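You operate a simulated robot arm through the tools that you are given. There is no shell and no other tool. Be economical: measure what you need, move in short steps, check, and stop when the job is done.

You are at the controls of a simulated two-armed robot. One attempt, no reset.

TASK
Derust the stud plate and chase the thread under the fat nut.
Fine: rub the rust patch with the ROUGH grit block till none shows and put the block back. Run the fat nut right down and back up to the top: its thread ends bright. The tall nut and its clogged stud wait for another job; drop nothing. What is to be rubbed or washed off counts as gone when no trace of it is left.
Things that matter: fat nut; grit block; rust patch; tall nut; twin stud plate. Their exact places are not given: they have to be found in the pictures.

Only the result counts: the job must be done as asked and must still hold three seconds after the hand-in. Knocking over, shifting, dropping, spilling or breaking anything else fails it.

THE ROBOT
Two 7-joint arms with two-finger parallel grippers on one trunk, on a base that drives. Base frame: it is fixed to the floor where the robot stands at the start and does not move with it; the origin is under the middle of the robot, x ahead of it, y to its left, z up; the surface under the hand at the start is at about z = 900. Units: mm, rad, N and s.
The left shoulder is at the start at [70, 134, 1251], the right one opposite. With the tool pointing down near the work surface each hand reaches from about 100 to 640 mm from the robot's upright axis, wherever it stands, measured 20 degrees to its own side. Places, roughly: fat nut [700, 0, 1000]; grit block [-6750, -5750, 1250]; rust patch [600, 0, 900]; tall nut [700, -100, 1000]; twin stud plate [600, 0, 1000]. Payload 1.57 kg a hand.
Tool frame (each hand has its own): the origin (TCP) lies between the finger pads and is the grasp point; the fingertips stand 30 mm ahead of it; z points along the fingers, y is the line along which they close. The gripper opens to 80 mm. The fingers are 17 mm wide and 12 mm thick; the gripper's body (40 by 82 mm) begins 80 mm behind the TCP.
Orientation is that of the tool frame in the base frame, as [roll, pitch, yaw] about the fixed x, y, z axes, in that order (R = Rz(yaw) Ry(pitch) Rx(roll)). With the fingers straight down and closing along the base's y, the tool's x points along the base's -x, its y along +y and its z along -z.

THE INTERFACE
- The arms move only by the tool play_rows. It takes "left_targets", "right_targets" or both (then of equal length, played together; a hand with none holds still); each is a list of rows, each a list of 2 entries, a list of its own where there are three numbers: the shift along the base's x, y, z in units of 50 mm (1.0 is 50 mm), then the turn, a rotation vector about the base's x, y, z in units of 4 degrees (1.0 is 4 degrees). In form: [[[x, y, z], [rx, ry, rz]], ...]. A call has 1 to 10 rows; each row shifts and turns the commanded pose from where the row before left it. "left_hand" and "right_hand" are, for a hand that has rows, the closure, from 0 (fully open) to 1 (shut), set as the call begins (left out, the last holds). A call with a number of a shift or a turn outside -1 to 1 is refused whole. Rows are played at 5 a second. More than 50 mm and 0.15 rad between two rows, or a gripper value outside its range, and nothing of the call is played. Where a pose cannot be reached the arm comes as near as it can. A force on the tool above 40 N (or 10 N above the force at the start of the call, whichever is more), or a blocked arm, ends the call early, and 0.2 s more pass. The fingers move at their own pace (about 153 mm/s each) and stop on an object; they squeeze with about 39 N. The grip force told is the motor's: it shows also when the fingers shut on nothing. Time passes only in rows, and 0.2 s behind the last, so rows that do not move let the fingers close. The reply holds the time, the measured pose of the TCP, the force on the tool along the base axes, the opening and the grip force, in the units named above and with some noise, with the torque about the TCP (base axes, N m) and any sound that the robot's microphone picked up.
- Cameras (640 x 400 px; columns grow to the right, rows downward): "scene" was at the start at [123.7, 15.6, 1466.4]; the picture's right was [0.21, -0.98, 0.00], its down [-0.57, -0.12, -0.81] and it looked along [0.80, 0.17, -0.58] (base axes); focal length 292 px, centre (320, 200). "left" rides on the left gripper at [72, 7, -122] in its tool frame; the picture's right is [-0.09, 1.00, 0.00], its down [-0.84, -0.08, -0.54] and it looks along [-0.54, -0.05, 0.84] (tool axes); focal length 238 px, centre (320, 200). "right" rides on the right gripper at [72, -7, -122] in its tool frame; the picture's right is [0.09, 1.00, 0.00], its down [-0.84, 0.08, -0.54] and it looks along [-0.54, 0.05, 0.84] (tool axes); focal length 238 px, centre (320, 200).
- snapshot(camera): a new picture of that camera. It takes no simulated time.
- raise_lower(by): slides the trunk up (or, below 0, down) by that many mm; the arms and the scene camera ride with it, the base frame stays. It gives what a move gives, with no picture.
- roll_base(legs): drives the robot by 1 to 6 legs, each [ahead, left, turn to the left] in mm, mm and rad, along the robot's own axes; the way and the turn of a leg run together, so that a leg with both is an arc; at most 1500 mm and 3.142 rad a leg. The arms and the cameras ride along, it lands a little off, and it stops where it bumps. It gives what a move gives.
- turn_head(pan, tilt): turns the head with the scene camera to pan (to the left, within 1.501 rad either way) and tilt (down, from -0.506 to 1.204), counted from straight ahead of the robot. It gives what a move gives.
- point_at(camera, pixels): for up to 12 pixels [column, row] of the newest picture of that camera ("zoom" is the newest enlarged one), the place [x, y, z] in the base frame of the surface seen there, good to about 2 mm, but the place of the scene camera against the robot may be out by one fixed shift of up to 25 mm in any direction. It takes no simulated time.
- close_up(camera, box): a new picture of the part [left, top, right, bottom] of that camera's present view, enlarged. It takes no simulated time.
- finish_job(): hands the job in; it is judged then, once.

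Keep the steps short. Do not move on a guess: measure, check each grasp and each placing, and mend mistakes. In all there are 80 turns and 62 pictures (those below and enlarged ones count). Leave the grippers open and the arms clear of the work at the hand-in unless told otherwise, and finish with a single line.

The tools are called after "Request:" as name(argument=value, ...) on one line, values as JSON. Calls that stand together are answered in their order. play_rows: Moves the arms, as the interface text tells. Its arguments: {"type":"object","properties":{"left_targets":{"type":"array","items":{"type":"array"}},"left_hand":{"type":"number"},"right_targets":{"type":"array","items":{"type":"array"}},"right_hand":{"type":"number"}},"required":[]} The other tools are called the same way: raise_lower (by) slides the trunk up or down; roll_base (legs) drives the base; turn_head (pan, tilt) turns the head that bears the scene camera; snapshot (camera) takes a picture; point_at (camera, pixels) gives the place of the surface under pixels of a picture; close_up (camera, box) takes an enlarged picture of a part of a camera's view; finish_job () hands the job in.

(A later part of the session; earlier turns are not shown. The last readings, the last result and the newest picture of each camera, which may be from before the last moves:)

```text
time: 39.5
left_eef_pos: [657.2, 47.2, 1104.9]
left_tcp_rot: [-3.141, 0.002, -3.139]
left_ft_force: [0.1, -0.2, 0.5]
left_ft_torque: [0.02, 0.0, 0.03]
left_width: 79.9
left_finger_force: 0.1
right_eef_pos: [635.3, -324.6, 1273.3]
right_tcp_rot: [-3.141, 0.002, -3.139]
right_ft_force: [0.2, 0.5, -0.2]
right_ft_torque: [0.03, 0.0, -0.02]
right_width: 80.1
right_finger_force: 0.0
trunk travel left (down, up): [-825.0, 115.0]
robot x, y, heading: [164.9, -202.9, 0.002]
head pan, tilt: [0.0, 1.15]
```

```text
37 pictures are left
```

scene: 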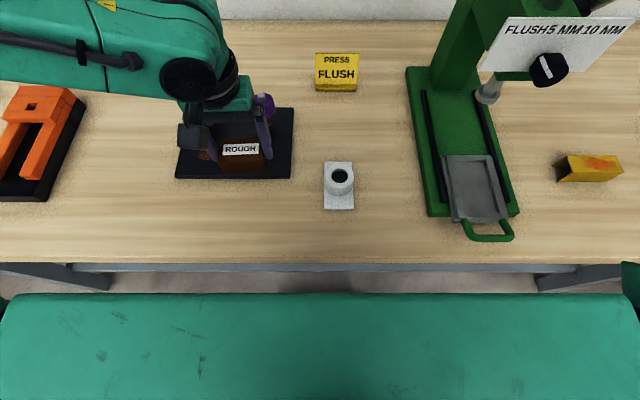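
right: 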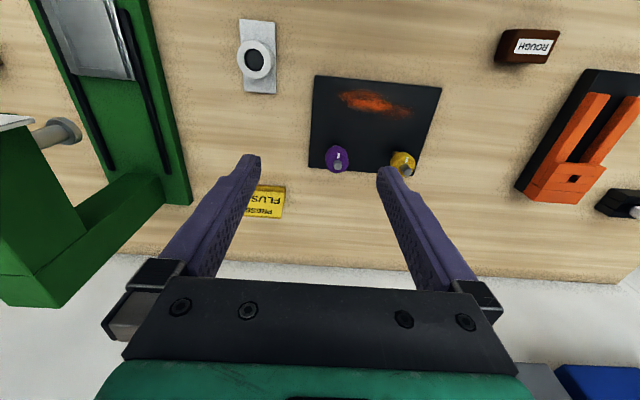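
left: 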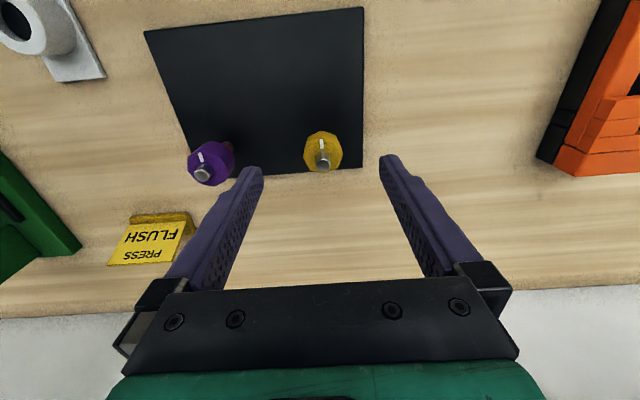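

I see the yellow nut at (322,150) with the stud tip at (323,162). I'll enlarge and measure.

Request:
close_up(camera="left", box=[280, 115, 376, 175])

Request:
point_at(camera="zoom", pixels=[[285, 315], [275, 240], [200, 200], [350, 200], [280, 130], [270, 360], [290, 290], [165, 230], [410, 230], [200, 280], [370, 290], [280, 170]])

```text
6.67 times, centred on (328, 145) of left
```

zoom: 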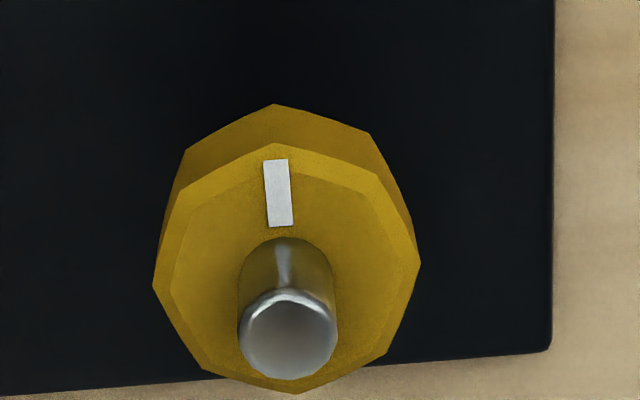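

```text
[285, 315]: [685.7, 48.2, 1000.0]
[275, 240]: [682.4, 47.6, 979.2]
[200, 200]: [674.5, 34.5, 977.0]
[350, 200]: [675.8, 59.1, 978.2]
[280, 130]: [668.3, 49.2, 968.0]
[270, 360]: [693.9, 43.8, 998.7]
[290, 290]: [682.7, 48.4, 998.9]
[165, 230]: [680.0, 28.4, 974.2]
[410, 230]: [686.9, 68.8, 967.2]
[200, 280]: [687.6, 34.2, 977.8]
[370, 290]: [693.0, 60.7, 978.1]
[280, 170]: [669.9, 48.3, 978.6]
```

The stud axis is at about (687,48) with its top at z=1000. The nut is about 42 mm across with its top at 978. I'll centre over it, descend with open fingers to TCP≈967, and look before gripping.

Request:
play_rows(left_targets=[[[0.6, 0.02, 0], [0, 0, 0]], [[0, 0, -0.7], [0, 0, 0]], [[0, 0, -0.7], [0, 0, 0]], [[0, 0, -0.7], [0, 0, 0]], [[0, 0, -0.66], [0, 0, 0]], [[0, 0, 0], [0, 0, 0]]], left_hand=0)

Request:
snapshot(camera="left")

```text
time: 40.9
left_eef_pos: [688.1, 47.4, 965.6]
left_tcp_rot: [-3.141, 0.0, -3.138]
left_ft_force: [0.2, 0.2, -0.6]
left_ft_torque: [0.0, 0.0, -0.02]
left_width: 80.0
left_finger_force: 0.0
right_eef_pos: [636.0, -325.9, 1272.7]
right_tcp_rot: [-3.14, 0.001, -3.137]
right_ft_force: [-0.1, 0.5, -1.3]
right_ft_torque: [0.04, -0.04, 0.01]
right_width: 80.0
right_finger_force: 0.0
trunk travel left (down, up): [-825.0, 115.0]
robot x, y, heading: [161.7, -201.2, 0.002]
head pan, tilt: [0.0, 1.15]
```

```text
35 pictures are left
```

left: 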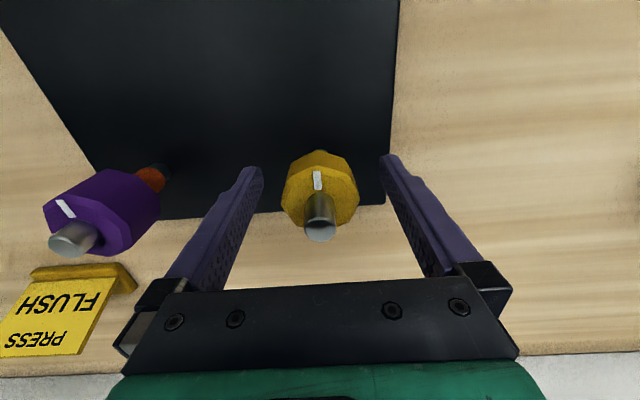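

The nut is centred between the fingers. I'll close, check the grip, then turn 20° clockwise (seen from above) and read the forces.

Request:
play_rows(left_targets=[[[0, 0, 0], [0, 0, 0]], [[0, 0, 0], [0, 0, 0]], [[0, 0, 0], [0, 0, 0]]], left_hand=1)

Request:
play_rows(left_targets=[[[0, 0, 0], [0, 0, -1]], [[0, 0, 0], [0, 0, -1]], [[0, 0, 0], [0, 0, -1]], [[0, 0, 0], [0, 0, -1]], [[0, 0, 0], [0, 0, -1]]])

Request:
snapshot(camera="left")

```text
time: 41.7
left_eef_pos: [687.4, 48.3, 966.1]
left_tcp_rot: [-3.141, 0.001, -3.139]
left_ft_force: [-0.8, 0.2, -1.0]
left_ft_torque: [0.13, 0.0, -0.02]
left_width: 43.4
left_finger_force: 44.4
right_eef_pos: [634.7, -326.2, 1272.1]
right_tcp_rot: [-3.141, -0.001, -3.14]
right_ft_force: [-0.9, 0.4, 0.8]
right_ft_torque: [-0.02, 0.03, -0.04]
right_width: 79.7
right_finger_force: 0.0
trunk travel left (down, up): [-825.0, 115.0]
robot x, y, heading: [162.5, -200.9, 0.001]
head pan, tilt: [0.0, 1.15]
```

```text
time: 42.9
left_eef_pos: [687.5, 47.6, 966.5]
left_tcp_rot: [-3.141, 0.002, 2.795]
left_ft_force: [-3.9, 2.2, -8.4]
left_ft_torque: [0.44, -0.81, 0.06]
left_width: 43.4
left_finger_force: 44.9
right_eef_pos: [635.9, -324.2, 1272.1]
right_tcp_rot: [3.142, 0.0, -3.138]
right_ft_force: [1.0, -0.1, 0.5]
right_ft_torque: [0.01, 0.02, 0.0]
right_width: 80.0
right_finger_force: 0.0
trunk travel left (down, up): [-825.0, 115.0]
robot x, y, heading: [163.2, -204.3, 0.003]
head pan, tilt: [0.0, 1.15]
```

```text
34 pictures are left
```

left: 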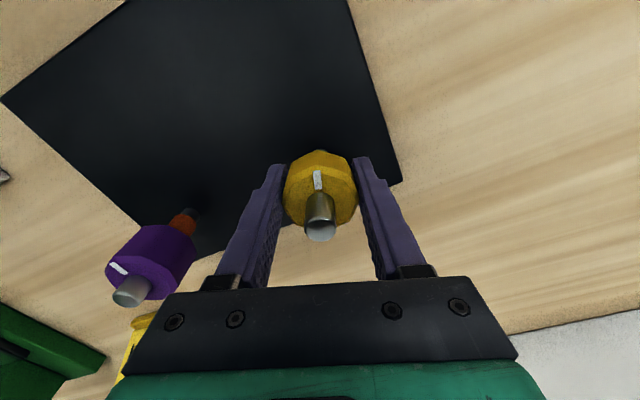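

The nut turns with the hand and pulls it down by about 8 N, so clockwise runs it down. I'll lower by 1 mm and turn another 12° to calibrate the pitch.

Request:
play_rows(left_targets=[[[0, 0, -0.02], [0, 0, 0]], [[0, 0, 0], [0, 0, 0]]])

Request:
play_rows(left_targets=[[[0, 0, -0.013], [0, 0, -1]], [[0, 0, -0.013], [0, 0, -1]], [[0, 0, -0.013], [0, 0, -1]], [[0, 0, -0.013], [0, 0, -1]], [[0, 0, -0.013], [0, 0, -1]]])

```text
time: 43.5
left_eef_pos: [687.9, 48.0, 965.7]
left_tcp_rot: [3.141, 0.0, 2.796]
left_ft_force: [-0.7, 6.0, 0.8]
left_ft_torque: [0.74, 1.14, 0.03]
left_width: 43.4
left_finger_force: 45.6
right_eef_pos: [634.4, -324.1, 1271.5]
right_tcp_rot: [3.141, 0.0, -3.139]
right_ft_force: [-0.2, 0.3, 0.7]
right_ft_torque: [-0.01, -0.01, 0.05]
right_width: 79.8
right_finger_force: 0.2
trunk travel left (down, up): [-825.0, 115.0]
robot x, y, heading: [163.8, -198.5, 0.004]
head pan, tilt: [0.0, 1.15]
```

```text
time: 44.7
left_eef_pos: [687.7, 49.3, 963.1]
left_tcp_rot: [3.136, 0.007, 2.449]
left_ft_force: [10.7, 13.8, 24.5]
left_ft_torque: [0.19, 0.66, -0.01]
left_width: 43.5
left_finger_force: 45.4
right_eef_pos: [633.3, -324.6, 1272.9]
right_tcp_rot: [-3.141, 0.001, -3.141]
right_ft_force: [-0.3, -0.5, 0.7]
right_ft_torque: [-0.02, 0.02, 0.0]
right_width: 79.8
right_finger_force: 0.2
trunk travel left (down, up): [-825.0, 115.0]
robot x, y, heading: [163.3, -203.1, 0.003]
head pan, tilt: [0.0, 1.15]
```

The pitch works out at about 0.15 mm per 4° (roughly 13 mm per turn). I'll relieve 2.5 mm, then continue 40° with a matching feed.

Request:
play_rows(left_targets=[[[0, 0, 0.05], [0, 0, 0]], [[0, 0, 0], [0, 0, 0]]])

Request:
play_rows(left_targets=[[[0, 0, -0.003], [0, 0, -1]], [[0, 0, -0.003], [0, 0, -1]], [[0, 0, -0.003], [0, 0, -1]], [[0, 0, -0.003], [0, 0, -1]], [[0, 0, -0.003], [0, 0, -1]], [[0, 0, -0.003], [0, 0, -1]], [[0, 0, -0.003], [0, 0, -1]], [[0, 0, -0.003], [0, 0, -1]], [[0, 0, -0.003], [0, 0, -1]], [[0, 0, -0.003], [0, 0, -1]]])

Request:
snapshot(camera="left")

```text
time: 45.3
left_eef_pos: [687.8, 48.6, 964.5]
left_tcp_rot: [3.142, 0.002, 2.447]
left_ft_force: [10.1, 12.9, 15.9]
left_ft_torque: [-0.87, -0.77, 0.04]
left_width: 43.3
left_finger_force: 44.8
right_eef_pos: [634.3, -322.9, 1272.4]
right_tcp_rot: [-3.14, 0.002, -3.139]
right_ft_force: [0.0, 0.0, 0.6]
right_ft_torque: [-0.01, -0.02, 0.01]
right_width: 79.9
right_finger_force: 0.0
trunk travel left (down, up): [-825.0, 115.0]
robot x, y, heading: [157.3, -201.2, 0.003]
head pan, tilt: [0.0, 1.15]
```

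```text
time: 47.5
left_eef_pos: [687.9, 47.5, 962.0]
left_tcp_rot: [3.137, 0.001, 1.749]
left_ft_force: [14.7, 14.9, 19.3]
left_ft_torque: [-0.46, 0.26, 0.0]
left_width: 43.4
left_finger_force: 45.1
right_eef_pos: [636.1, -323.1, 1272.2]
right_tcp_rot: [-3.141, 0.002, -3.139]
right_ft_force: [-0.2, 0.5, 0.3]
right_ft_torque: [0.03, -0.01, 0.02]
right_width: 79.9
right_finger_force: 0.1
trunk travel left (down, up): [-825.0, 115.0]
robot x, y, heading: [160.6, -203.3, 0.002]
head pan, tilt: [0.0, 1.15]
```

```text
33 pictures are left
```

left: 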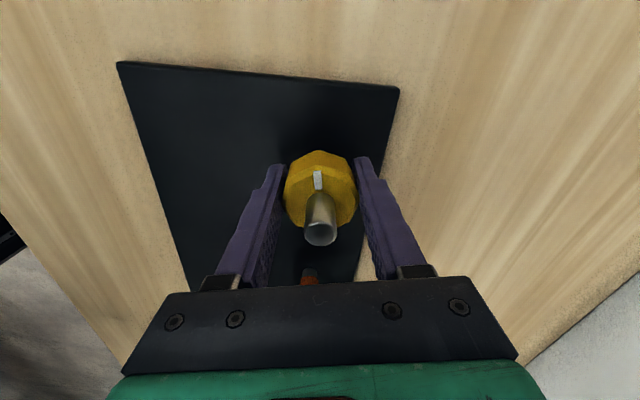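

The nut has turned 80° with the hand. Some force has built up, so I'll open the fingers to relax it and measure the nut's height.

Request:
play_rows(left_targets=[[[0, 0, 0], [0, 0, 0]], [[0, 0, 0], [0, 0, 0]]], left_hand=0)

Request:
close_up(camera="left", box=[256, 130, 384, 250])

Request:
point_at(camera="left", pixels=[[318, 180], [300, 190], [340, 190], [320, 235], [318, 168], [332, 178]])

```text
time: 48.1
left_eef_pos: [686.4, 45.6, 962.3]
left_tcp_rot: [-3.139, 0.001, 1.747]
left_ft_force: [-0.2, -0.6, -0.9]
left_ft_torque: [-0.01, 0.01, 0.03]
left_width: 80.2
left_finger_force: 0.1
right_eef_pos: [635.0, -325.2, 1271.1]
right_tcp_rot: [-3.141, 0.0, -3.14]
right_ft_force: [-0.5, 0.8, -0.3]
right_ft_torque: [0.01, 0.02, 0.0]
right_width: 80.0
right_finger_force: 0.0
trunk travel left (down, up): [-825.0, 115.0]
robot x, y, heading: [163.2, -199.2, -0.0]
head pan, tilt: [0.0, 1.15]
```

```text
3.33 times, centred on (320, 190) of left
```

zoom: 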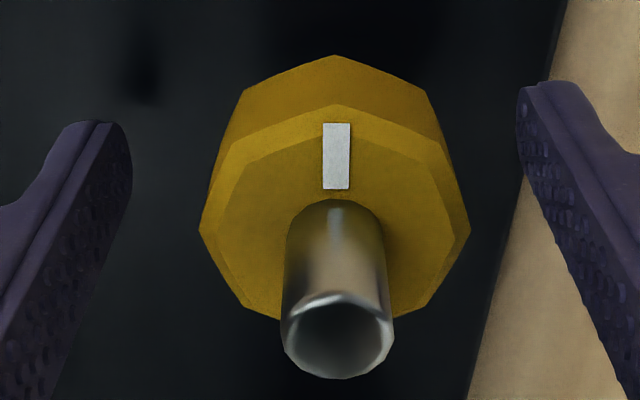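

```text
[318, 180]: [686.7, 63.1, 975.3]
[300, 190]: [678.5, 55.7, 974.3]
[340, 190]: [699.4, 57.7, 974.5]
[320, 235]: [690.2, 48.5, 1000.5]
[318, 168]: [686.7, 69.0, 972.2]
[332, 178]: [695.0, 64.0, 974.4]
```

The nut came down about 3.5 mm for 80°, so the feed of about 0.16 mm per row is right. I'll recentre slightly (+1,+2 mm) and swing the open hand back 160° for the next stroke.

Request:
play_rows(left_targets=[[[0.02, 0.04, 0], [0, 0, 1]], [[0, 0, 0], [0, 0, 1]], [[0, 0, 0], [0, 0, 1]], [[0, 0, 0], [0, 0, 1]], [[0, 0, 0], [0, 0, 1]], [[0, 0, 0], [0, 0, 1]], [[0, 0, 0], [0, 0, 1]], [[0, 0, 0], [0, 0, 1]], [[0, 0, 0], [0, 0, 1]], [[0, 0, 0], [0, 0, 1]]], left_hand=0)

Request:
play_rows(left_targets=[[[0, 0, 0], [0, 0, 1]], [[0, 0, 0], [0, 0, 1]], [[0, 0, 0], [0, 0, 1]], [[0, 0, 0], [0, 0, 1]], [[0, 0, 0], [0, 0, 1]], [[0, 0, 0], [0, 0, 1]], [[0, 0, 0], [0, 0, 1]], [[0, 0, 0], [0, 0, 1]], [[0, 0, 0], [0, 0, 1]], [[0, 0, 0], [0, 0, 1]]])

Request:
play_rows(left_targets=[[[0, 0, 0], [0, 0, 1]], [[0, 0, 0], [0, 0, 1]], [[0, 0, 0], [0, 0, 1]], [[0, 0, 0], [0, 0, 1]], [[0, 0, 0], [0, 0, 1]], [[0, 0, 0], [0, 0, 1]], [[0, 0, 0], [0, 0, 1]], [[0, 0, 0], [0, 0, 1]], [[0, 0, 0], [0, 0, 1]], [[0, 0, 0], [0, 0, 1]]])

Request:
play_rows(left_targets=[[[0, 0, 0], [0, 0, 1]], [[0, 0, 0], [0, 0, 1]], [[0, 0, 0], [0, 0, 1]], [[0, 0, 0], [0, 0, 1]], [[0, 0, 0], [0, 0, 1]], [[0, 0, 0], [0, 0, 1]], [[0, 0, 0], [0, 0, 1]], [[0, 0, 0], [0, 0, 1]], [[0, 0, 0], [0, 0, 1]], [[0, 0, 0], [0, 0, 1]]])

Request:
snapshot(camera="left")

```text
time: 50.3
left_eef_pos: [687.0, 47.6, 963.3]
left_tcp_rot: [3.14, 0.0, 2.448]
left_ft_force: [0.6, 0.3, -0.9]
left_ft_torque: [0.0, 0.02, 0.02]
left_width: 79.8
left_finger_force: 0.1
right_eef_pos: [634.7, -325.9, 1273.1]
right_tcp_rot: [3.141, 0.0, -3.138]
right_ft_force: [-0.1, -0.8, 0.3]
right_ft_torque: [-0.01, 0.01, 0.04]
right_width: 80.0
right_finger_force: 0.0
trunk travel left (down, up): [-825.0, 115.0]
robot x, y, heading: [161.2, -198.1, 0.004]
head pan, tilt: [0.0, 1.15]
```

```text
time: 52.5
left_eef_pos: [688.9, 48.3, 963.5]
left_tcp_rot: [3.14, 0.003, -3.136]
left_ft_force: [0.2, 0.3, 0.3]
left_ft_torque: [0.02, -0.03, 0.01]
left_width: 80.2
left_finger_force: 0.0
right_eef_pos: [636.0, -326.4, 1271.7]
right_tcp_rot: [3.142, 0.001, -3.14]
right_ft_force: [-1.0, -0.2, 0.3]
right_ft_torque: [-0.04, 0.03, -0.02]
right_width: 80.1
right_finger_force: 0.0
trunk travel left (down, up): [-825.0, 115.0]
robot x, y, heading: [161.5, -202.6, -0.001]
head pan, tilt: [0.0, 1.15]
```

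```text
time: 54.7
left_eef_pos: [688.5, 48.2, 962.8]
left_tcp_rot: [3.141, 0.002, -2.441]
left_ft_force: [-0.5, -0.8, -0.9]
left_ft_torque: [0.01, -0.02, 0.01]
left_width: 80.3
left_finger_force: 0.1
right_eef_pos: [635.8, -326.5, 1272.4]
right_tcp_rot: [3.142, 0.0, -3.14]
right_ft_force: [0.2, 0.4, 0.3]
right_ft_torque: [-0.01, 0.01, -0.02]
right_width: 80.0
right_finger_force: 0.1
trunk travel left (down, up): [-825.0, 115.0]
robot x, y, heading: [160.1, -203.2, 0.003]
head pan, tilt: [0.0, 1.15]
```

```text
time: 56.9
left_eef_pos: [688.1, 47.6, 963.2]
left_tcp_rot: [-3.14, 0.0, -1.743]
left_ft_force: [0.3, -0.7, 0.3]
left_ft_torque: [0.0, -0.02, -0.03]
left_width: 80.0
left_finger_force: 0.1
right_eef_pos: [635.8, -326.0, 1272.0]
right_tcp_rot: [3.138, 0.0, -3.14]
right_ft_force: [-0.7, -0.4, -0.5]
right_ft_torque: [-0.03, 0.03, 0.02]
right_width: 79.7
right_finger_force: 0.0
trunk travel left (down, up): [-825.0, 115.0]
robot x, y, heading: [157.8, -202.7, 0.004]
head pan, tilt: [0.0, 1.15]
```

```text
31 pictures are left
```

left: 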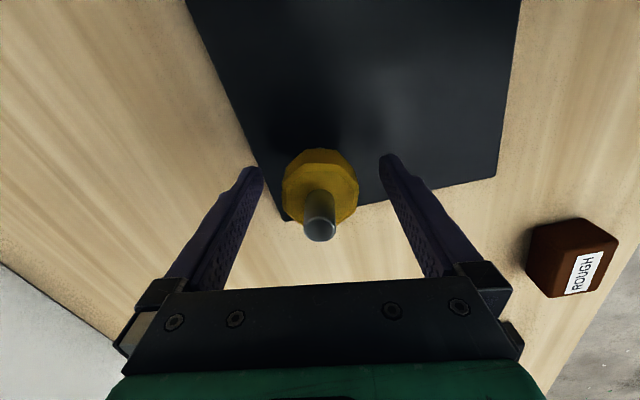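

The hand swung 160° freely. I'll grip and run the nut clockwise 160° with feed in four calls.

Request:
play_rows(left_targets=[[[0, 0, 0], [0, 0, 0]], [[0, 0, 0], [0, 0, 0]], [[0, 0, 0], [0, 0, 0]]], left_hand=1)

Request:
play_rows(left_targets=[[[0, 0, -0.003], [0, 0, -1]], [[0, 0, -0.003], [0, 0, -1]], [[0, 0, -0.003], [0, 0, -1]], [[0, 0, -0.003], [0, 0, -1]], [[0, 0, -0.003], [0, 0, -1]], [[0, 0, -0.003], [0, 0, -1]], [[0, 0, -0.003], [0, 0, -1]], [[0, 0, -0.003], [0, 0, -1]], [[0, 0, -0.003], [0, 0, -1]], [[0, 0, -0.003], [0, 0, -1]]])

Request:
play_rows(left_targets=[[[0, 0, -0.003], [0, 0, -1]], [[0, 0, -0.003], [0, 0, -1]], [[0, 0, -0.003], [0, 0, -1]], [[0, 0, -0.003], [0, 0, -1]], [[0, 0, -0.003], [0, 0, -1]], [[0, 0, -0.003], [0, 0, -1]], [[0, 0, -0.003], [0, 0, -1]], [[0, 0, -0.003], [0, 0, -1]], [[0, 0, -0.003], [0, 0, -1]], [[0, 0, -0.003], [0, 0, -1]]])

```text
time: 57.7
left_eef_pos: [688.7, 46.9, 963.6]
left_tcp_rot: [3.142, 0.001, -1.742]
left_ft_force: [0.0, -0.5, 0.1]
left_ft_torque: [-0.08, -0.3, 0.06]
left_width: 43.3
left_finger_force: 44.5
right_eef_pos: [636.3, -325.4, 1272.7]
right_tcp_rot: [-3.141, 0.0, -3.14]
right_ft_force: [-0.2, -0.2, 0.0]
right_ft_torque: [0.02, -0.02, 0.0]
right_width: 80.0
right_finger_force: 0.1
trunk travel left (down, up): [-825.0, 115.0]
robot x, y, heading: [164.9, -199.5, 0.005]
head pan, tilt: [0.0, 1.15]
```

```text
time: 59.9
left_eef_pos: [689.5, 47.7, 961.4]
left_tcp_rot: [3.138, 0.001, -2.441]
left_ft_force: [3.3, -3.4, -3.0]
left_ft_torque: [0.15, -0.92, 0.01]
left_width: 43.3
left_finger_force: 44.7
right_eef_pos: [636.0, -327.0, 1271.6]
right_tcp_rot: [3.141, -0.001, -3.14]
right_ft_force: [0.4, -0.3, 0.2]
right_ft_torque: [-0.01, -0.04, 0.04]
right_width: 79.9
right_finger_force: 0.0
trunk travel left (down, up): [-825.0, 115.0]
robot x, y, heading: [162.6, -200.3, -0.001]
head pan, tilt: [0.0, 1.15]
```

```text
time: 62.1
left_eef_pos: [690.5, 47.6, 959.0]
left_tcp_rot: [3.141, 0.001, -3.14]
left_ft_force: [4.6, -4.1, -4.1]
left_ft_torque: [-0.35, -0.84, 0.03]
left_width: 43.1
left_finger_force: 45.1
right_eef_pos: [636.4, -327.1, 1272.3]
right_tcp_rot: [3.139, -0.001, -3.141]
right_ft_force: [0.3, 0.0, -0.2]
right_ft_torque: [-0.04, 0.01, 0.0]
right_width: 80.0
right_finger_force: 0.1
trunk travel left (down, up): [-825.0, 115.0]
robot x, y, heading: [162.8, -200.9, -0.003]
head pan, tilt: [0.0, 1.15]
```

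The forces are small, so the feed is good. I'll finish the stroke with another 80° at slightly more feed, open, swing back 160° and regrip.

Request:
play_rows(left_targets=[[[0, 0, -0.0034], [0, 0, -1]], [[0, 0, -0.0034], [0, 0, -1]], [[0, 0, -0.0034], [0, 0, -1]], [[0, 0, -0.0034], [0, 0, -1]], [[0, 0, -0.0034], [0, 0, -1]], [[0, 0, -0.0034], [0, 0, -1]], [[0, 0, -0.0034], [0, 0, -1]], [[0, 0, -0.0034], [0, 0, -1]], [[0, 0, -0.0034], [0, 0, -1]], [[0, 0, -0.0034], [0, 0, -1]]])

Request:
play_rows(left_targets=[[[0, 0, -0.0034], [0, 0, -1]], [[0, 0, -0.0034], [0, 0, -1]], [[0, 0, -0.0034], [0, 0, -1]], [[0, 0, -0.0034], [0, 0, -1]], [[0, 0, -0.0034], [0, 0, -1]], [[0, 0, -0.0034], [0, 0, -1]], [[0, 0, -0.0034], [0, 0, -1]], [[0, 0, -0.0034], [0, 0, -1]], [[0, 0, -0.0034], [0, 0, -1]], [[0, 0, -0.0034], [0, 0, -1]]])

Request:
play_rows(left_targets=[[[0, 0, 0], [0, 0, 0]], [[0, 0, 0], [0, 0, 0]]], left_hand=0)

Request:
play_rows(left_targets=[[[0, 0, 0], [0, 0, 1]], [[0, 0, 0], [0, 0, 1]], [[0, 0, 0], [0, 0, 1]], [[0, 0, 0], [0, 0, 1]], [[0, 0, 0], [0, 0, 1]], [[0, 0, 0], [0, 0, 1]], [[0, 0, 0], [0, 0, 1]], [[0, 0, 0], [0, 0, 1]], [[0, 0, 0], [0, 0, 1]], [[0, 0, 0], [0, 0, 1]]])

Request:
play_rows(left_targets=[[[0, 0, 0], [0, 0, 1]], [[0, 0, 0], [0, 0, 1]], [[0, 0, 0], [0, 0, 1]], [[0, 0, 0], [0, 0, 1]], [[0, 0, 0], [0, 0, 1]], [[0, 0, 0], [0, 0, 1]], [[0, 0, 0], [0, 0, 1]], [[0, 0, 0], [0, 0, 1]], [[0, 0, 0], [0, 0, 1]], [[0, 0, 0], [0, 0, 1]]])

Request:
close_up(camera="left", box=[240, 120, 400, 250])

Request:
point_at(camera="left", pixels=[[300, 190], [340, 190], [320, 235], [318, 168]])

```text
time: 64.3
left_eef_pos: [689.0, 46.3, 959.7]
left_tcp_rot: [-3.142, 0.0, 2.447]
left_ft_force: [5.5, -5.1, 2.6]
left_ft_torque: [-0.21, 0.25, 0.01]
left_width: 43.1
left_finger_force: 45.0
right_eef_pos: [637.5, -328.6, 1272.3]
right_tcp_rot: [3.139, 0.0, -3.141]
right_ft_force: [-0.4, -0.1, -0.7]
right_ft_torque: [-0.02, -0.02, 0.0]
right_width: 80.3
right_finger_force: 0.1
trunk travel left (down, up): [-825.0, 115.0]
robot x, y, heading: [161.4, -204.1, 0.001]
head pan, tilt: [0.0, 1.15]
```

```text
time: 66.5
left_eef_pos: [688.6, 46.9, 958.6]
left_tcp_rot: [3.141, 0.0, 1.747]
left_ft_force: [8.3, -0.9, 12.5]
left_ft_torque: [0.17, 0.35, -0.03]
left_width: 43.4
left_finger_force: 44.6
right_eef_pos: [635.9, -327.3, 1273.0]
right_tcp_rot: [3.14, -0.001, -3.139]
right_ft_force: [-0.3, 0.1, -0.3]
right_ft_torque: [-0.01, -0.01, 0.01]
right_width: 79.8
right_finger_force: 0.1
trunk travel left (down, up): [-825.0, 115.0]
robot x, y, heading: [158.8, -202.0, -0.002]
head pan, tilt: [0.0, 1.15]
```

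```text
time: 67.1
left_eef_pos: [688.5, 48.4, 956.8]
left_tcp_rot: [-3.14, 0.0, 1.749]
left_ft_force: [-0.2, 0.1, -0.6]
left_ft_torque: [-0.01, 0.0, 0.04]
left_width: 79.7
left_finger_force: 0.1
right_eef_pos: [634.2, -326.9, 1272.2]
right_tcp_rot: [3.139, -0.002, -3.141]
right_ft_force: [-0.8, -0.6, 0.7]
right_ft_torque: [0.01, -0.01, 0.0]
right_width: 80.0
right_finger_force: 0.0
trunk travel left (down, up): [-825.0, 115.0]
robot x, y, heading: [160.0, -200.2, 0.001]
head pan, tilt: [0.0, 1.15]
```

```text
time: 69.3
left_eef_pos: [688.6, 48.5, 958.4]
left_tcp_rot: [-3.141, 0.001, 2.447]
left_ft_force: [0.7, 0.1, 0.9]
left_ft_torque: [-0.01, 0.0, 0.03]
left_width: 80.0
left_finger_force: 0.1
right_eef_pos: [633.7, -326.9, 1271.6]
right_tcp_rot: [-3.141, 0.001, -3.139]
right_ft_force: [0.2, -0.1, 0.4]
right_ft_torque: [0.0, 0.0, -0.02]
right_width: 80.1
right_finger_force: 0.1
trunk travel left (down, up): [-825.0, 115.0]
robot x, y, heading: [163.5, -204.4, -0.001]
head pan, tilt: [0.0, 1.15]
```

```text
time: 71.5
left_eef_pos: [687.8, 47.7, 957.9]
left_tcp_rot: [-3.141, 0.0, -3.137]
left_ft_force: [-0.3, -0.9, 0.2]
left_ft_torque: [0.01, 0.0, -0.01]
left_width: 79.9
left_finger_force: 0.0
right_eef_pos: [634.8, -326.2, 1272.5]
right_tcp_rot: [3.14, -0.001, -3.141]
right_ft_force: [0.3, -0.2, 0.3]
right_ft_torque: [0.01, -0.03, -0.01]
right_width: 80.0
right_finger_force: 0.0
trunk travel left (down, up): [-825.0, 115.0]
robot x, y, heading: [166.5, -202.2, -0.0]
head pan, tilt: [0.0, 1.15]
```

```text
3.08 times, centred on (320, 185) of left
```

zoom: 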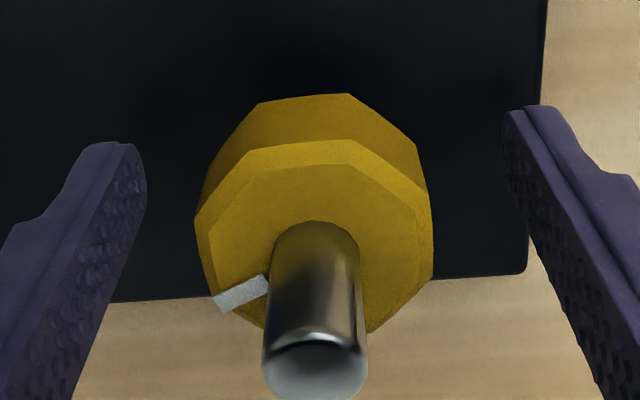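

```text
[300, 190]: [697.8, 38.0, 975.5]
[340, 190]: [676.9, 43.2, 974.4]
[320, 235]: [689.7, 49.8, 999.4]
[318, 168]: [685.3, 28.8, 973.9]
```

The mark is at 8 o'clock, which fits 240° clockwise. I'll measure the nut's top in this view and carry on swinging back.

Request:
point_at(camera="zoom", pixels=[[320, 190], [240, 240], [390, 240], [310, 120], [400, 160], [310, 370], [350, 98]])

Request:
play_rows(left_targets=[[[0, 0, 0], [0, 0, 1]], [[0, 0, 0], [0, 0, 1]], [[0, 0, 0], [0, 0, 1]], [[0, 0, 0], [0, 0, 1]], [[0, 0, 0], [0, 0, 1]], [[0, 0, 0], [0, 0, 1]], [[0, 0, 0], [0, 0, 1]], [[0, 0, 0], [0, 0, 1]], [[0, 0, 0], [0, 0, 1]], [[0, 0, 0], [0, 0, 1]]])

Request:
play_rows(left_targets=[[[0, 0, 0], [0, 0, 1]], [[0, 0, 0], [0, 0, 1]], [[0, 0, 0], [0, 0, 1]], [[0, 0, 0], [0, 0, 1]], [[0, 0, 0], [0, 0, 1]], [[0, 0, 0], [0, 0, 1]], [[0, 0, 0], [0, 0, 1]], [[0, 0, 0], [0, 0, 1]], [[0, 0, 0], [0, 0, 1]], [[0, 0, 0], [0, 0, 1]]])

```text
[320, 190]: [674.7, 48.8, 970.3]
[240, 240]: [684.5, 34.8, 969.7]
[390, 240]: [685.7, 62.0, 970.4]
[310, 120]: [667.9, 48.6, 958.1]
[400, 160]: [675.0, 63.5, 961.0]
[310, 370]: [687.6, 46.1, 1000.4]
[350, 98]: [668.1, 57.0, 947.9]
```

```text
time: 73.7
left_eef_pos: [687.5, 48.5, 957.8]
left_tcp_rot: [3.141, -0.001, -2.441]
left_ft_force: [0.1, 0.0, -0.7]
left_ft_torque: [0.0, -0.03, -0.01]
left_width: 79.8
left_finger_force: 0.0
right_eef_pos: [634.4, -325.9, 1272.4]
right_tcp_rot: [-3.141, -0.001, -3.14]
right_ft_force: [-0.6, -0.1, 0.0]
right_ft_torque: [0.02, 0.0, 0.0]
right_width: 79.9
right_finger_force: 0.2
trunk travel left (down, up): [-825.0, 115.0]
robot x, y, heading: [163.1, -200.3, 0.0]
head pan, tilt: [0.0, 1.15]
```

```text
time: 75.9
left_eef_pos: [687.7, 47.7, 956.7]
left_tcp_rot: [-3.141, 0.001, -1.743]
left_ft_force: [0.2, -0.4, -0.2]
left_ft_torque: [0.04, -0.04, 0.0]
left_width: 80.0
left_finger_force: 0.1
right_eef_pos: [635.7, -326.6, 1272.4]
right_tcp_rot: [-3.142, 0.002, -3.139]
right_ft_force: [0.1, 1.4, -0.1]
right_ft_torque: [-0.01, -0.01, -0.03]
right_width: 79.8
right_finger_force: 0.1
trunk travel left (down, up): [-825.0, 115.0]
robot x, y, heading: [161.4, -201.0, -0.0]
head pan, tilt: [0.0, 1.15]
```

The nut top is now at 970, so 8.3 mm for 240° (about 12.4 mm per turn). I'll raise the hand 6 mm so the fingertips stay clear of the plate later, regrip and run 160° more.

Request:
play_rows(left_targets=[[[0, 0, 0.12], [0, 0, 0]], [[0, 0, 0], [0, 0, 0]]])

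Request:
play_rows(left_targets=[[[0, 0, 0], [0, 0, 0]], [[0, 0, 0], [0, 0, 0]], [[0, 0, 0], [0, 0, 0]]], left_hand=1)

Request:
play_rows(left_targets=[[[0, 0, -0.0029], [0, 0, -1]], [[0, 0, -0.0029], [0, 0, -1]], [[0, 0, -0.0029], [0, 0, -1]], [[0, 0, -0.0029], [0, 0, -1]], [[0, 0, -0.0029], [0, 0, -1]], [[0, 0, -0.0029], [0, 0, -1]], [[0, 0, -0.0029], [0, 0, -1]], [[0, 0, -0.0029], [0, 0, -1]], [[0, 0, -0.0029], [0, 0, -1]], [[0, 0, -0.0029], [0, 0, -1]]])

Request:
play_rows(left_targets=[[[0, 0, -0.0029], [0, 0, -1]], [[0, 0, -0.0029], [0, 0, -1]], [[0, 0, -0.0029], [0, 0, -1]], [[0, 0, -0.0029], [0, 0, -1]], [[0, 0, -0.0029], [0, 0, -1]], [[0, 0, -0.0029], [0, 0, -1]], [[0, 0, -0.0029], [0, 0, -1]], [[0, 0, -0.0029], [0, 0, -1]], [[0, 0, -0.0029], [0, 0, -1]], [[0, 0, -0.0029], [0, 0, -1]]])

Request:
play_rows(left_targets=[[[0, 0, -0.0029], [0, 0, -1]], [[0, 0, -0.0029], [0, 0, -1]], [[0, 0, -0.0029], [0, 0, -1]], [[0, 0, -0.0029], [0, 0, -1]], [[0, 0, -0.0029], [0, 0, -1]], [[0, 0, -0.0029], [0, 0, -1]], [[0, 0, -0.0029], [0, 0, -1]], [[0, 0, -0.0029], [0, 0, -1]], [[0, 0, -0.0029], [0, 0, -1]], [[0, 0, -0.0029], [0, 0, -1]]])

Request:
play_rows(left_targets=[[[0, 0, -0.0029], [0, 0, -1]], [[0, 0, -0.0029], [0, 0, -1]], [[0, 0, -0.0029], [0, 0, -1]], [[0, 0, -0.0029], [0, 0, -1]], [[0, 0, -0.0029], [0, 0, -1]], [[0, 0, -0.0029], [0, 0, -1]], [[0, 0, -0.0029], [0, 0, -1]], [[0, 0, -0.0029], [0, 0, -1]], [[0, 0, -0.0029], [0, 0, -1]], [[0, 0, -0.0029], [0, 0, -1]]])

Request:
snapshot(camera="left")

```text
time: 76.5
left_eef_pos: [688.1, 47.3, 963.8]
left_tcp_rot: [3.141, 0.002, -1.742]
left_ft_force: [0.4, -0.8, -0.1]
left_ft_torque: [-0.01, -0.01, 0.02]
left_width: 80.0
left_finger_force: 0.0
right_eef_pos: [634.3, -326.5, 1271.3]
right_tcp_rot: [3.14, -0.001, -3.14]
right_ft_force: [0.5, -1.2, 0.0]
right_ft_torque: [0.01, 0.04, -0.01]
right_width: 79.9
right_finger_force: 0.1
trunk travel left (down, up): [-825.0, 115.0]
robot x, y, heading: [161.0, -198.5, -0.001]
head pan, tilt: [0.0, 1.15]
```

```text
time: 77.3
left_eef_pos: [689.1, 47.4, 963.5]
left_tcp_rot: [3.141, 0.002, -1.742]
left_ft_force: [3.9, 0.6, 2.2]
left_ft_torque: [-0.21, -0.05, -0.01]
left_width: 43.3
left_finger_force: 45.1
right_eef_pos: [636.9, -326.3, 1271.9]
right_tcp_rot: [-3.141, 0.001, -3.139]
right_ft_force: [0.5, -0.6, -0.5]
right_ft_torque: [-0.02, -0.02, -0.03]
right_width: 79.9
right_finger_force: 0.2
trunk travel left (down, up): [-825.0, 115.0]
robot x, y, heading: [163.3, -200.7, 0.007]
head pan, tilt: [0.0, 1.15]
```

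```text
time: 79.5
left_eef_pos: [690.0, 49.1, 962.6]
left_tcp_rot: [3.139, 0.0, -2.441]
left_ft_force: [6.8, -1.3, 2.2]
left_ft_torque: [0.32, -0.76, -0.01]
left_width: 43.1
left_finger_force: 44.4
right_eef_pos: [635.2, -326.6, 1272.1]
right_tcp_rot: [3.139, 0.001, -3.14]
right_ft_force: [0.9, 0.7, -0.3]
right_ft_torque: [0.05, -0.02, 0.03]
right_width: 79.9
right_finger_force: 0.1
trunk travel left (down, up): [-825.0, 115.0]
robot x, y, heading: [160.3, -200.9, 0.002]
head pan, tilt: [0.0, 1.15]
```

```text
time: 81.7
left_eef_pos: [689.1, 46.7, 961.1]
left_tcp_rot: [3.14, -0.001, -3.139]
left_ft_force: [5.3, -4.7, -1.3]
left_ft_torque: [0.25, -0.46, 0.01]
left_width: 43.3
left_finger_force: 44.9
right_eef_pos: [637.5, -326.7, 1271.1]
right_tcp_rot: [3.139, -0.001, -3.141]
right_ft_force: [-0.7, 0.4, 0.3]
right_ft_torque: [-0.01, -0.02, 0.03]
right_width: 80.3
right_finger_force: 0.0
trunk travel left (down, up): [-825.0, 115.0]
robot x, y, heading: [163.2, -201.1, 0.005]
head pan, tilt: [0.0, 1.15]
```

```text
time: 83.9
left_eef_pos: [688.9, 46.9, 960.4]
left_tcp_rot: [-3.141, -0.001, 2.446]
left_ft_force: [1.1, -4.4, -4.1]
left_ft_torque: [0.32, 0.15, 0.0]
left_width: 43.2
left_finger_force: 44.7
right_eef_pos: [636.6, -326.5, 1271.5]
right_tcp_rot: [3.139, -0.002, -3.141]
right_ft_force: [0.7, 0.4, 0.2]
right_ft_torque: [-0.01, 0.01, 0.0]
right_width: 79.9
right_finger_force: 0.1
trunk travel left (down, up): [-825.0, 115.0]
robot x, y, heading: [164.3, -200.6, -0.004]
head pan, tilt: [0.0, 1.15]
```

```text
time: 86.1
left_eef_pos: [689.3, 47.7, 958.6]
left_tcp_rot: [-3.14, 0.001, 1.746]
left_ft_force: [-0.2, -6.2, -6.2]
left_ft_torque: [-0.04, 0.06, 0.01]
left_width: 43.3
left_finger_force: 45.1
right_eef_pos: [636.8, -327.4, 1271.4]
right_tcp_rot: [3.141, 0.001, -3.14]
right_ft_force: [-0.5, -0.2, -0.7]
right_ft_torque: [-0.01, 0.01, -0.01]
right_width: 80.0
right_finger_force: 0.1
trunk travel left (down, up): [-825.0, 115.0]
robot x, y, heading: [155.5, -198.1, -0.006]
head pan, tilt: [0.0, 1.15]
```

```text
29 pictures are left
```

left: 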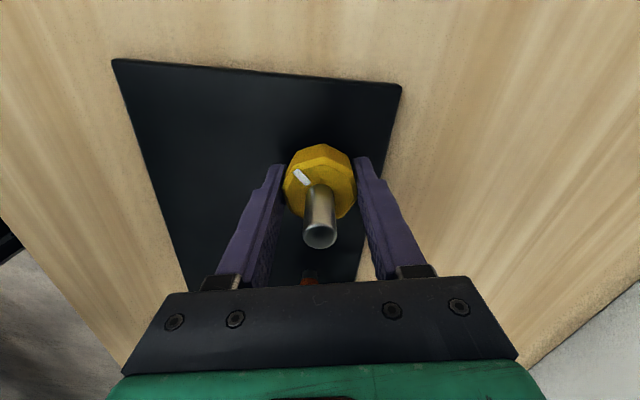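

The mark agrees with 400° turned in all. I'll go on another 40° in this grip to test the wrist range, then open and swing back 200°.

Request:
play_rows(left_targets=[[[0, 0, -0.0034], [0, 0, -1]], [[0, 0, -0.0034], [0, 0, -1]], [[0, 0, -0.0034], [0, 0, -1]], [[0, 0, -0.0034], [0, 0, -1]], [[0, 0, -0.0034], [0, 0, -1]], [[0, 0, -0.0034], [0, 0, -1]], [[0, 0, -0.0034], [0, 0, -1]], [[0, 0, -0.0034], [0, 0, -1]], [[0, 0, -0.0034], [0, 0, -1]], [[0, 0, -0.0034], [0, 0, -1]]])

Request:
play_rows(left_targets=[[[0, 0, 0], [0, 0, 0]], [[0, 0, 0], [0, 0, 0]]], left_hand=0)

Request:
play_rows(left_targets=[[[0, 0, 0], [0, 0, 1]], [[0, 0, 0], [0, 0, 1]], [[0, 0, 0], [0, 0, 1]], [[0, 0, 0], [0, 0, 1]], [[0, 0, 0], [0, 0, 1]], [[0, 0, 0], [0, 0, 1]], [[0, 0, 0], [0, 0, 1]], [[0, 0, 0], [0, 0, 1]], [[0, 0, 0], [0, 0, 1]], [[0, 0, 0], [0, 0, 1]]])

Request:
play_rows(left_targets=[[[0, 0, 0], [0, 0, 1]], [[0, 0, 0], [0, 0, 1]], [[0, 0, 0], [0, 0, 1]], [[0, 0, 0], [0, 0, 1]], [[0, 0, 0], [0, 0, 1]], [[0, 0, 0], [0, 0, 1]], [[0, 0, 0], [0, 0, 1]], [[0, 0, 0], [0, 0, 1]], [[0, 0, 0], [0, 0, 1]], [[0, 0, 0], [0, 0, 1]]])

Request:
play_rows(left_targets=[[[0, 0, 0], [0, 0, 1]], [[0, 0, 0], [0, 0, 1]], [[0, 0, 0], [0, 0, 1]], [[0, 0, 0], [0, 0, 1]], [[0, 0, 0], [0, 0, 1]], [[0, 0, 0], [0, 0, 1]], [[0, 0, 0], [0, 0, 1]], [[0, 0, 0], [0, 0, 1]], [[0, 0, 0], [0, 0, 1]], [[0, 0, 0], [0, 0, 1]]])

Request:
close_up(camera="left", box=[240, 120, 400, 250])

Request:
point_at(camera="zoom", pixels=[[320, 190], [240, 240], [390, 240], [310, 120], [350, 100], [310, 370]])

```text
time: 88.3
left_eef_pos: [689.2, 47.2, 957.9]
left_tcp_rot: [-3.141, 0.001, 1.048]
left_ft_force: [-3.6, -7.1, -5.8]
left_ft_torque: [0.15, 0.12, 0.02]
left_width: 43.3
left_finger_force: 45.0
right_eef_pos: [635.0, -327.0, 1272.1]
right_tcp_rot: [3.14, 0.001, -3.14]
right_ft_force: [0.8, 0.4, -0.4]
right_ft_torque: [-0.02, 0.02, 0.02]
right_width: 80.4
right_finger_force: 0.0
trunk travel left (down, up): [-825.0, 115.0]
robot x, y, heading: [157.3, -202.6, 0.009]
head pan, tilt: [0.0, 1.15]
```

```text
time: 88.9
left_eef_pos: [689.1, 47.9, 957.6]
left_tcp_rot: [-3.14, 0.0, 1.051]
left_ft_force: [-0.8, 0.5, -0.3]
left_ft_torque: [0.03, 0.0, -0.01]
left_width: 80.1
left_finger_force: 0.1
right_eef_pos: [635.4, -326.6, 1273.4]
right_tcp_rot: [3.141, 0.0, -3.14]
right_ft_force: [0.1, 0.3, -0.7]
right_ft_torque: [-0.02, 0.03, 0.01]
right_width: 79.8
right_finger_force: 0.1
trunk travel left (down, up): [-825.0, 115.0]
robot x, y, heading: [162.5, -201.7, -0.003]
head pan, tilt: [0.0, 1.15]
```

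```text
time: 91.1
left_eef_pos: [687.2, 47.7, 956.9]
left_tcp_rot: [-3.141, 0.001, 1.751]
left_ft_force: [-0.4, 0.7, 0.0]
left_ft_torque: [0.01, 0.0, 0.02]
left_width: 79.9
left_finger_force: 0.1
right_eef_pos: [635.3, -326.3, 1271.9]
right_tcp_rot: [-3.142, 0.0, -3.138]
right_ft_force: [0.2, 0.1, 0.4]
right_ft_torque: [-0.01, 0.01, -0.01]
right_width: 80.0
right_finger_force: 0.1
trunk travel left (down, up): [-825.0, 115.0]
robot x, y, heading: [163.6, -200.1, 0.002]
head pan, tilt: [0.0, 1.15]
```

```text
time: 93.3
left_eef_pos: [688.3, 47.8, 957.0]
left_tcp_rot: [3.141, 0.001, 2.446]
left_ft_force: [-0.3, -0.3, 0.5]
left_ft_torque: [0.01, 0.02, 0.01]
left_width: 80.1
left_finger_force: 0.0
right_eef_pos: [635.4, -325.9, 1273.0]
right_tcp_rot: [-3.141, 0.0, -3.14]
right_ft_force: [0.3, -0.1, -1.4]
right_ft_torque: [-0.04, 0.02, 0.03]
right_width: 79.9
right_finger_force: 0.0
trunk travel left (down, up): [-825.0, 115.0]
robot x, y, heading: [161.5, -201.5, 0.007]
head pan, tilt: [0.0, 1.15]
```

```text
time: 95.5
left_eef_pos: [688.2, 48.6, 957.8]
left_tcp_rot: [3.141, 0.001, -3.138]
left_ft_force: [0.1, -0.9, 0.2]
left_ft_torque: [-0.03, 0.01, 0.02]
left_width: 80.1
left_finger_force: 0.1
right_eef_pos: [636.0, -327.0, 1271.7]
right_tcp_rot: [3.14, 0.0, -3.14]
right_ft_force: [0.5, 0.0, -0.7]
right_ft_torque: [-0.01, 0.02, -0.02]
right_width: 80.0
right_finger_force: 0.1
trunk travel left (down, up): [-825.0, 115.0]
robot x, y, heading: [159.4, -201.1, 0.0]
head pan, tilt: [0.0, 1.15]
```

```text
3.08 times, centred on (320, 185) of left
```

zoom: 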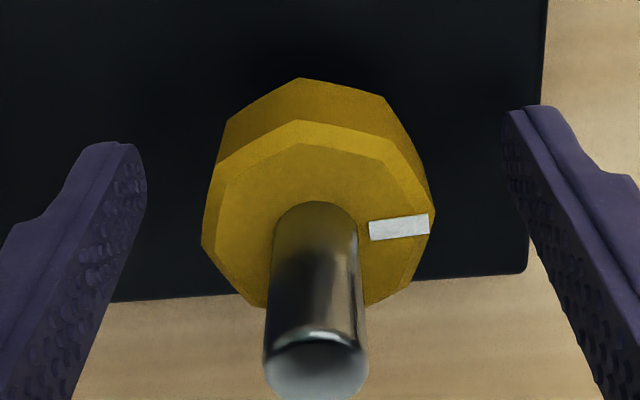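

```text
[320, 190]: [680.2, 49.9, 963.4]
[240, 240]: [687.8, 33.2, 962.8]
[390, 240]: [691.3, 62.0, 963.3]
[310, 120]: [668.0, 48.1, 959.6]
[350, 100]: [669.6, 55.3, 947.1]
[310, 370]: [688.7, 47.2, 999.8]
```

The top is at 963.2 after 440°, so 12.4 mm per turn is confirmed, and the wrist turns 120° each way. I'll raise 9 mm, swing to +120°, grip and run 240° down.

Request:
play_rows(left_targets=[[[0, 0, 0.18], [0, 0, 1]], [[0, 0, 0], [0, 0, 1]], [[0, 0, 0], [0, 0, 1]], [[0, 0, 0], [0, 0, 1]], [[0, 0, 0], [0, 0, 1]], [[0, 0, 0], [0, 0, 1]], [[0, 0, 0], [0, 0, 1]], [[0, 0, 0], [0, 0, 1]], [[0, 0, 0], [0, 0, 1]], [[0, 0, 0], [0, 0, 1]]])

Request:
play_rows(left_targets=[[[0, 0, 0], [0, 0, 1]], [[0, 0, 0], [0, 0, 1]], [[0, 0, 0], [0, 0, 1]], [[0, 0, 0], [0, 0, 1]], [[0, 0, 0], [0, 0, 1]], [[0, 0, 0], [0, 0, 1]], [[0, 0, 0], [0, 0, 1]], [[0, 0, 0], [0, 0, 1]], [[0, 0, 0], [0, 0, 1]], [[0, 0, 0], [0, 0, 1]]])

Request:
play_rows(left_targets=[[[0, 0, 0], [0, 0, 1]], [[0, 0, 0], [0, 0, 1]], [[0, 0, 0], [0, 0, 1]], [[0, 0, 0], [0, 0, 1]], [[0, 0, 0], [0, 0, 1]], [[0, 0, 0], [0, 0, 1]], [[0, 0, 0], [0, 0, 1]], [[0, 0, 0], [0, 0, 1]], [[0, 0, 0], [0, 0, 1]], [[0, 0, 0], [0, 0, 1]]])

Request:
play_rows(left_targets=[[[0, 0, 0], [0, 0, 0]], [[0, 0, 0], [0, 0, 0]], [[0, 0, 0], [0, 0, 0]]], left_hand=1)

Request:
play_rows(left_targets=[[[0, 0, -0.0029], [0, 0, -1]], [[0, 0, -0.0029], [0, 0, -1]], [[0, 0, -0.0029], [0, 0, -1]], [[0, 0, -0.0029], [0, 0, -1]], [[0, 0, -0.0029], [0, 0, -1]], [[0, 0, -0.0029], [0, 0, -1]], [[0, 0, -0.0029], [0, 0, -1]], [[0, 0, -0.0029], [0, 0, -1]], [[0, 0, -0.0029], [0, 0, -1]], [[0, 0, -0.0029], [0, 0, -1]]])

Request:
play_rows(left_targets=[[[0, 0, -0.0029], [0, 0, -1]], [[0, 0, -0.0029], [0, 0, -1]], [[0, 0, -0.0029], [0, 0, -1]], [[0, 0, -0.0029], [0, 0, -1]], [[0, 0, -0.0029], [0, 0, -1]], [[0, 0, -0.0029], [0, 0, -1]], [[0, 0, -0.0029], [0, 0, -1]], [[0, 0, -0.0029], [0, 0, -1]], [[0, 0, -0.0029], [0, 0, -1]], [[0, 0, -0.0029], [0, 0, -1]]])

Request:
play_rows(left_targets=[[[0, 0, -0.0029], [0, 0, -1]], [[0, 0, -0.0029], [0, 0, -1]], [[0, 0, -0.0029], [0, 0, -1]], [[0, 0, -0.0029], [0, 0, -1]], [[0, 0, -0.0029], [0, 0, -1]], [[0, 0, -0.0029], [0, 0, -1]], [[0, 0, -0.0029], [0, 0, -1]], [[0, 0, -0.0029], [0, 0, -1]], [[0, 0, -0.0029], [0, 0, -1]], [[0, 0, -0.0029], [0, 0, -1]]])

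Request:
snapshot(camera="left")

```text
time: 97.7
left_eef_pos: [688.0, 47.2, 967.6]
left_tcp_rot: [3.141, 0.001, -2.44]
left_ft_force: [0.0, -0.4, 0.5]
left_ft_torque: [0.01, -0.01, 0.01]
left_width: 80.1
left_finger_force: 0.1
right_eef_pos: [634.8, -325.5, 1270.5]
right_tcp_rot: [-3.141, 0.0, -3.138]
right_ft_force: [-0.6, 0.2, -0.1]
right_ft_torque: [0.01, -0.03, -0.02]
right_width: 80.1
right_finger_force: 0.0
trunk travel left (down, up): [-825.0, 115.0]
robot x, y, heading: [161.8, -203.2, 0.001]
head pan, tilt: [0.0, 1.15]
```

```text
time: 99.9
left_eef_pos: [688.9, 47.2, 965.6]
left_tcp_rot: [-3.141, 0.001, -1.74]
left_ft_force: [-0.3, 0.1, 0.0]
left_ft_torque: [-0.02, 0.01, 0.01]
left_width: 80.1
left_finger_force: 0.1
right_eef_pos: [635.3, -325.6, 1271.8]
right_tcp_rot: [-3.14, -0.002, -3.141]
right_ft_force: [-0.3, -0.1, -0.5]
right_ft_torque: [-0.04, -0.01, -0.02]
right_width: 79.9
right_finger_force: 0.0
trunk travel left (down, up): [-825.0, 115.0]
robot x, y, heading: [159.4, -203.5, 0.002]
head pan, tilt: [0.0, 1.15]
```

```text
time: 102.1
left_eef_pos: [689.1, 48.5, 967.2]
left_tcp_rot: [-3.141, 0.002, -1.044]
left_ft_force: [-0.6, -0.4, 0.0]
left_ft_torque: [-0.01, -0.01, 0.01]
left_width: 80.0
left_finger_force: 0.0
right_eef_pos: [635.2, -326.1, 1273.2]
right_tcp_rot: [-3.141, 0.001, -3.139]
right_ft_force: [0.8, 0.6, -0.3]
right_ft_torque: [0.01, -0.01, 0.02]
right_width: 80.1
right_finger_force: 0.0
trunk travel left (down, up): [-825.0, 115.0]
robot x, y, heading: [162.3, -201.1, -0.002]
head pan, tilt: [0.0, 1.15]
```

```text
time: 102.9
left_eef_pos: [689.0, 47.8, 965.9]
left_tcp_rot: [3.14, 0.002, -1.044]
left_ft_force: [0.3, 1.4, -0.7]
left_ft_torque: [0.1, -0.1, 0.01]
left_width: 43.0
left_finger_force: 45.2
right_eef_pos: [635.8, -325.8, 1271.8]
right_tcp_rot: [-3.141, 0.0, -3.139]
right_ft_force: [0.0, -0.1, -0.4]
right_ft_torque: [0.01, -0.03, 0.0]
right_width: 79.9
right_finger_force: 0.0
trunk travel left (down, up): [-825.0, 115.0]
robot x, y, heading: [163.8, -199.9, -0.001]
head pan, tilt: [0.0, 1.15]
```

```text
time: 105.1
left_eef_pos: [687.7, 48.4, 965.8]
left_tcp_rot: [-3.141, 0.002, -1.744]
left_ft_force: [6.3, 2.8, 6.5]
left_ft_torque: [-0.6, 0.01, 0.02]
left_width: 42.5
left_finger_force: 45.0
right_eef_pos: [636.2, -326.5, 1272.9]
right_tcp_rot: [3.141, 0.0, -3.14]
right_ft_force: [-0.2, -0.3, 0.6]
right_ft_torque: [-0.02, 0.0, 0.02]
right_width: 79.5
right_finger_force: 0.0
trunk travel left (down, up): [-825.0, 115.0]
robot x, y, heading: [161.0, -199.9, 0.001]
head pan, tilt: [0.0, 1.15]
```

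```text
time: 107.3
left_eef_pos: [689.3, 46.8, 962.8]
left_tcp_rot: [3.14, -0.001, -2.443]
left_ft_force: [11.0, 1.4, 5.1]
left_ft_torque: [0.36, -0.81, 0.01]
left_width: 42.7
left_finger_force: 44.4
right_eef_pos: [637.3, -326.6, 1271.3]
right_tcp_rot: [3.139, -0.003, 3.141]
right_ft_force: [-0.4, -0.3, 1.3]
right_ft_torque: [-0.04, -0.01, -0.01]
right_width: 80.0
right_finger_force: 0.0
trunk travel left (down, up): [-825.0, 115.0]
robot x, y, heading: [158.4, -203.4, 0.002]
head pan, tilt: [0.0, 1.15]
```

```text
time: 109.5
left_eef_pos: [690.0, 47.7, 961.2]
left_tcp_rot: [3.14, -0.002, -3.14]
left_ft_force: [8.8, -3.0, 1.2]
left_ft_torque: [-0.06, -0.75, 0.0]
left_width: 42.9
left_finger_force: 44.5
right_eef_pos: [637.4, -326.7, 1270.4]
right_tcp_rot: [3.141, -0.003, -3.14]
right_ft_force: [-0.5, 0.1, 0.1]
right_ft_torque: [0.0, 0.02, 0.0]
right_width: 79.9
right_finger_force: 0.1
trunk travel left (down, up): [-825.0, 115.0]
robot x, y, heading: [162.4, -202.2, 0.001]
head pan, tilt: [0.0, 1.15]
```

```text
27 pictures are left
```

left: 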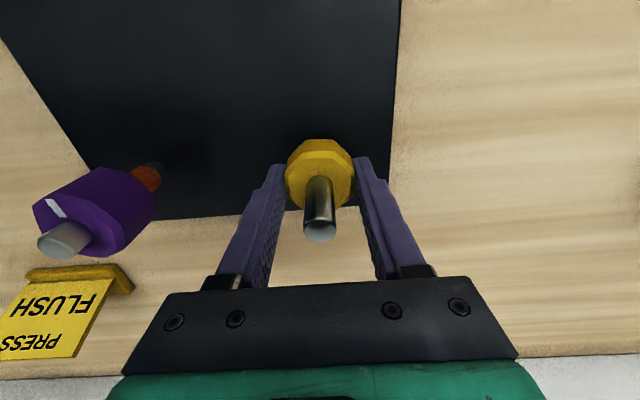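

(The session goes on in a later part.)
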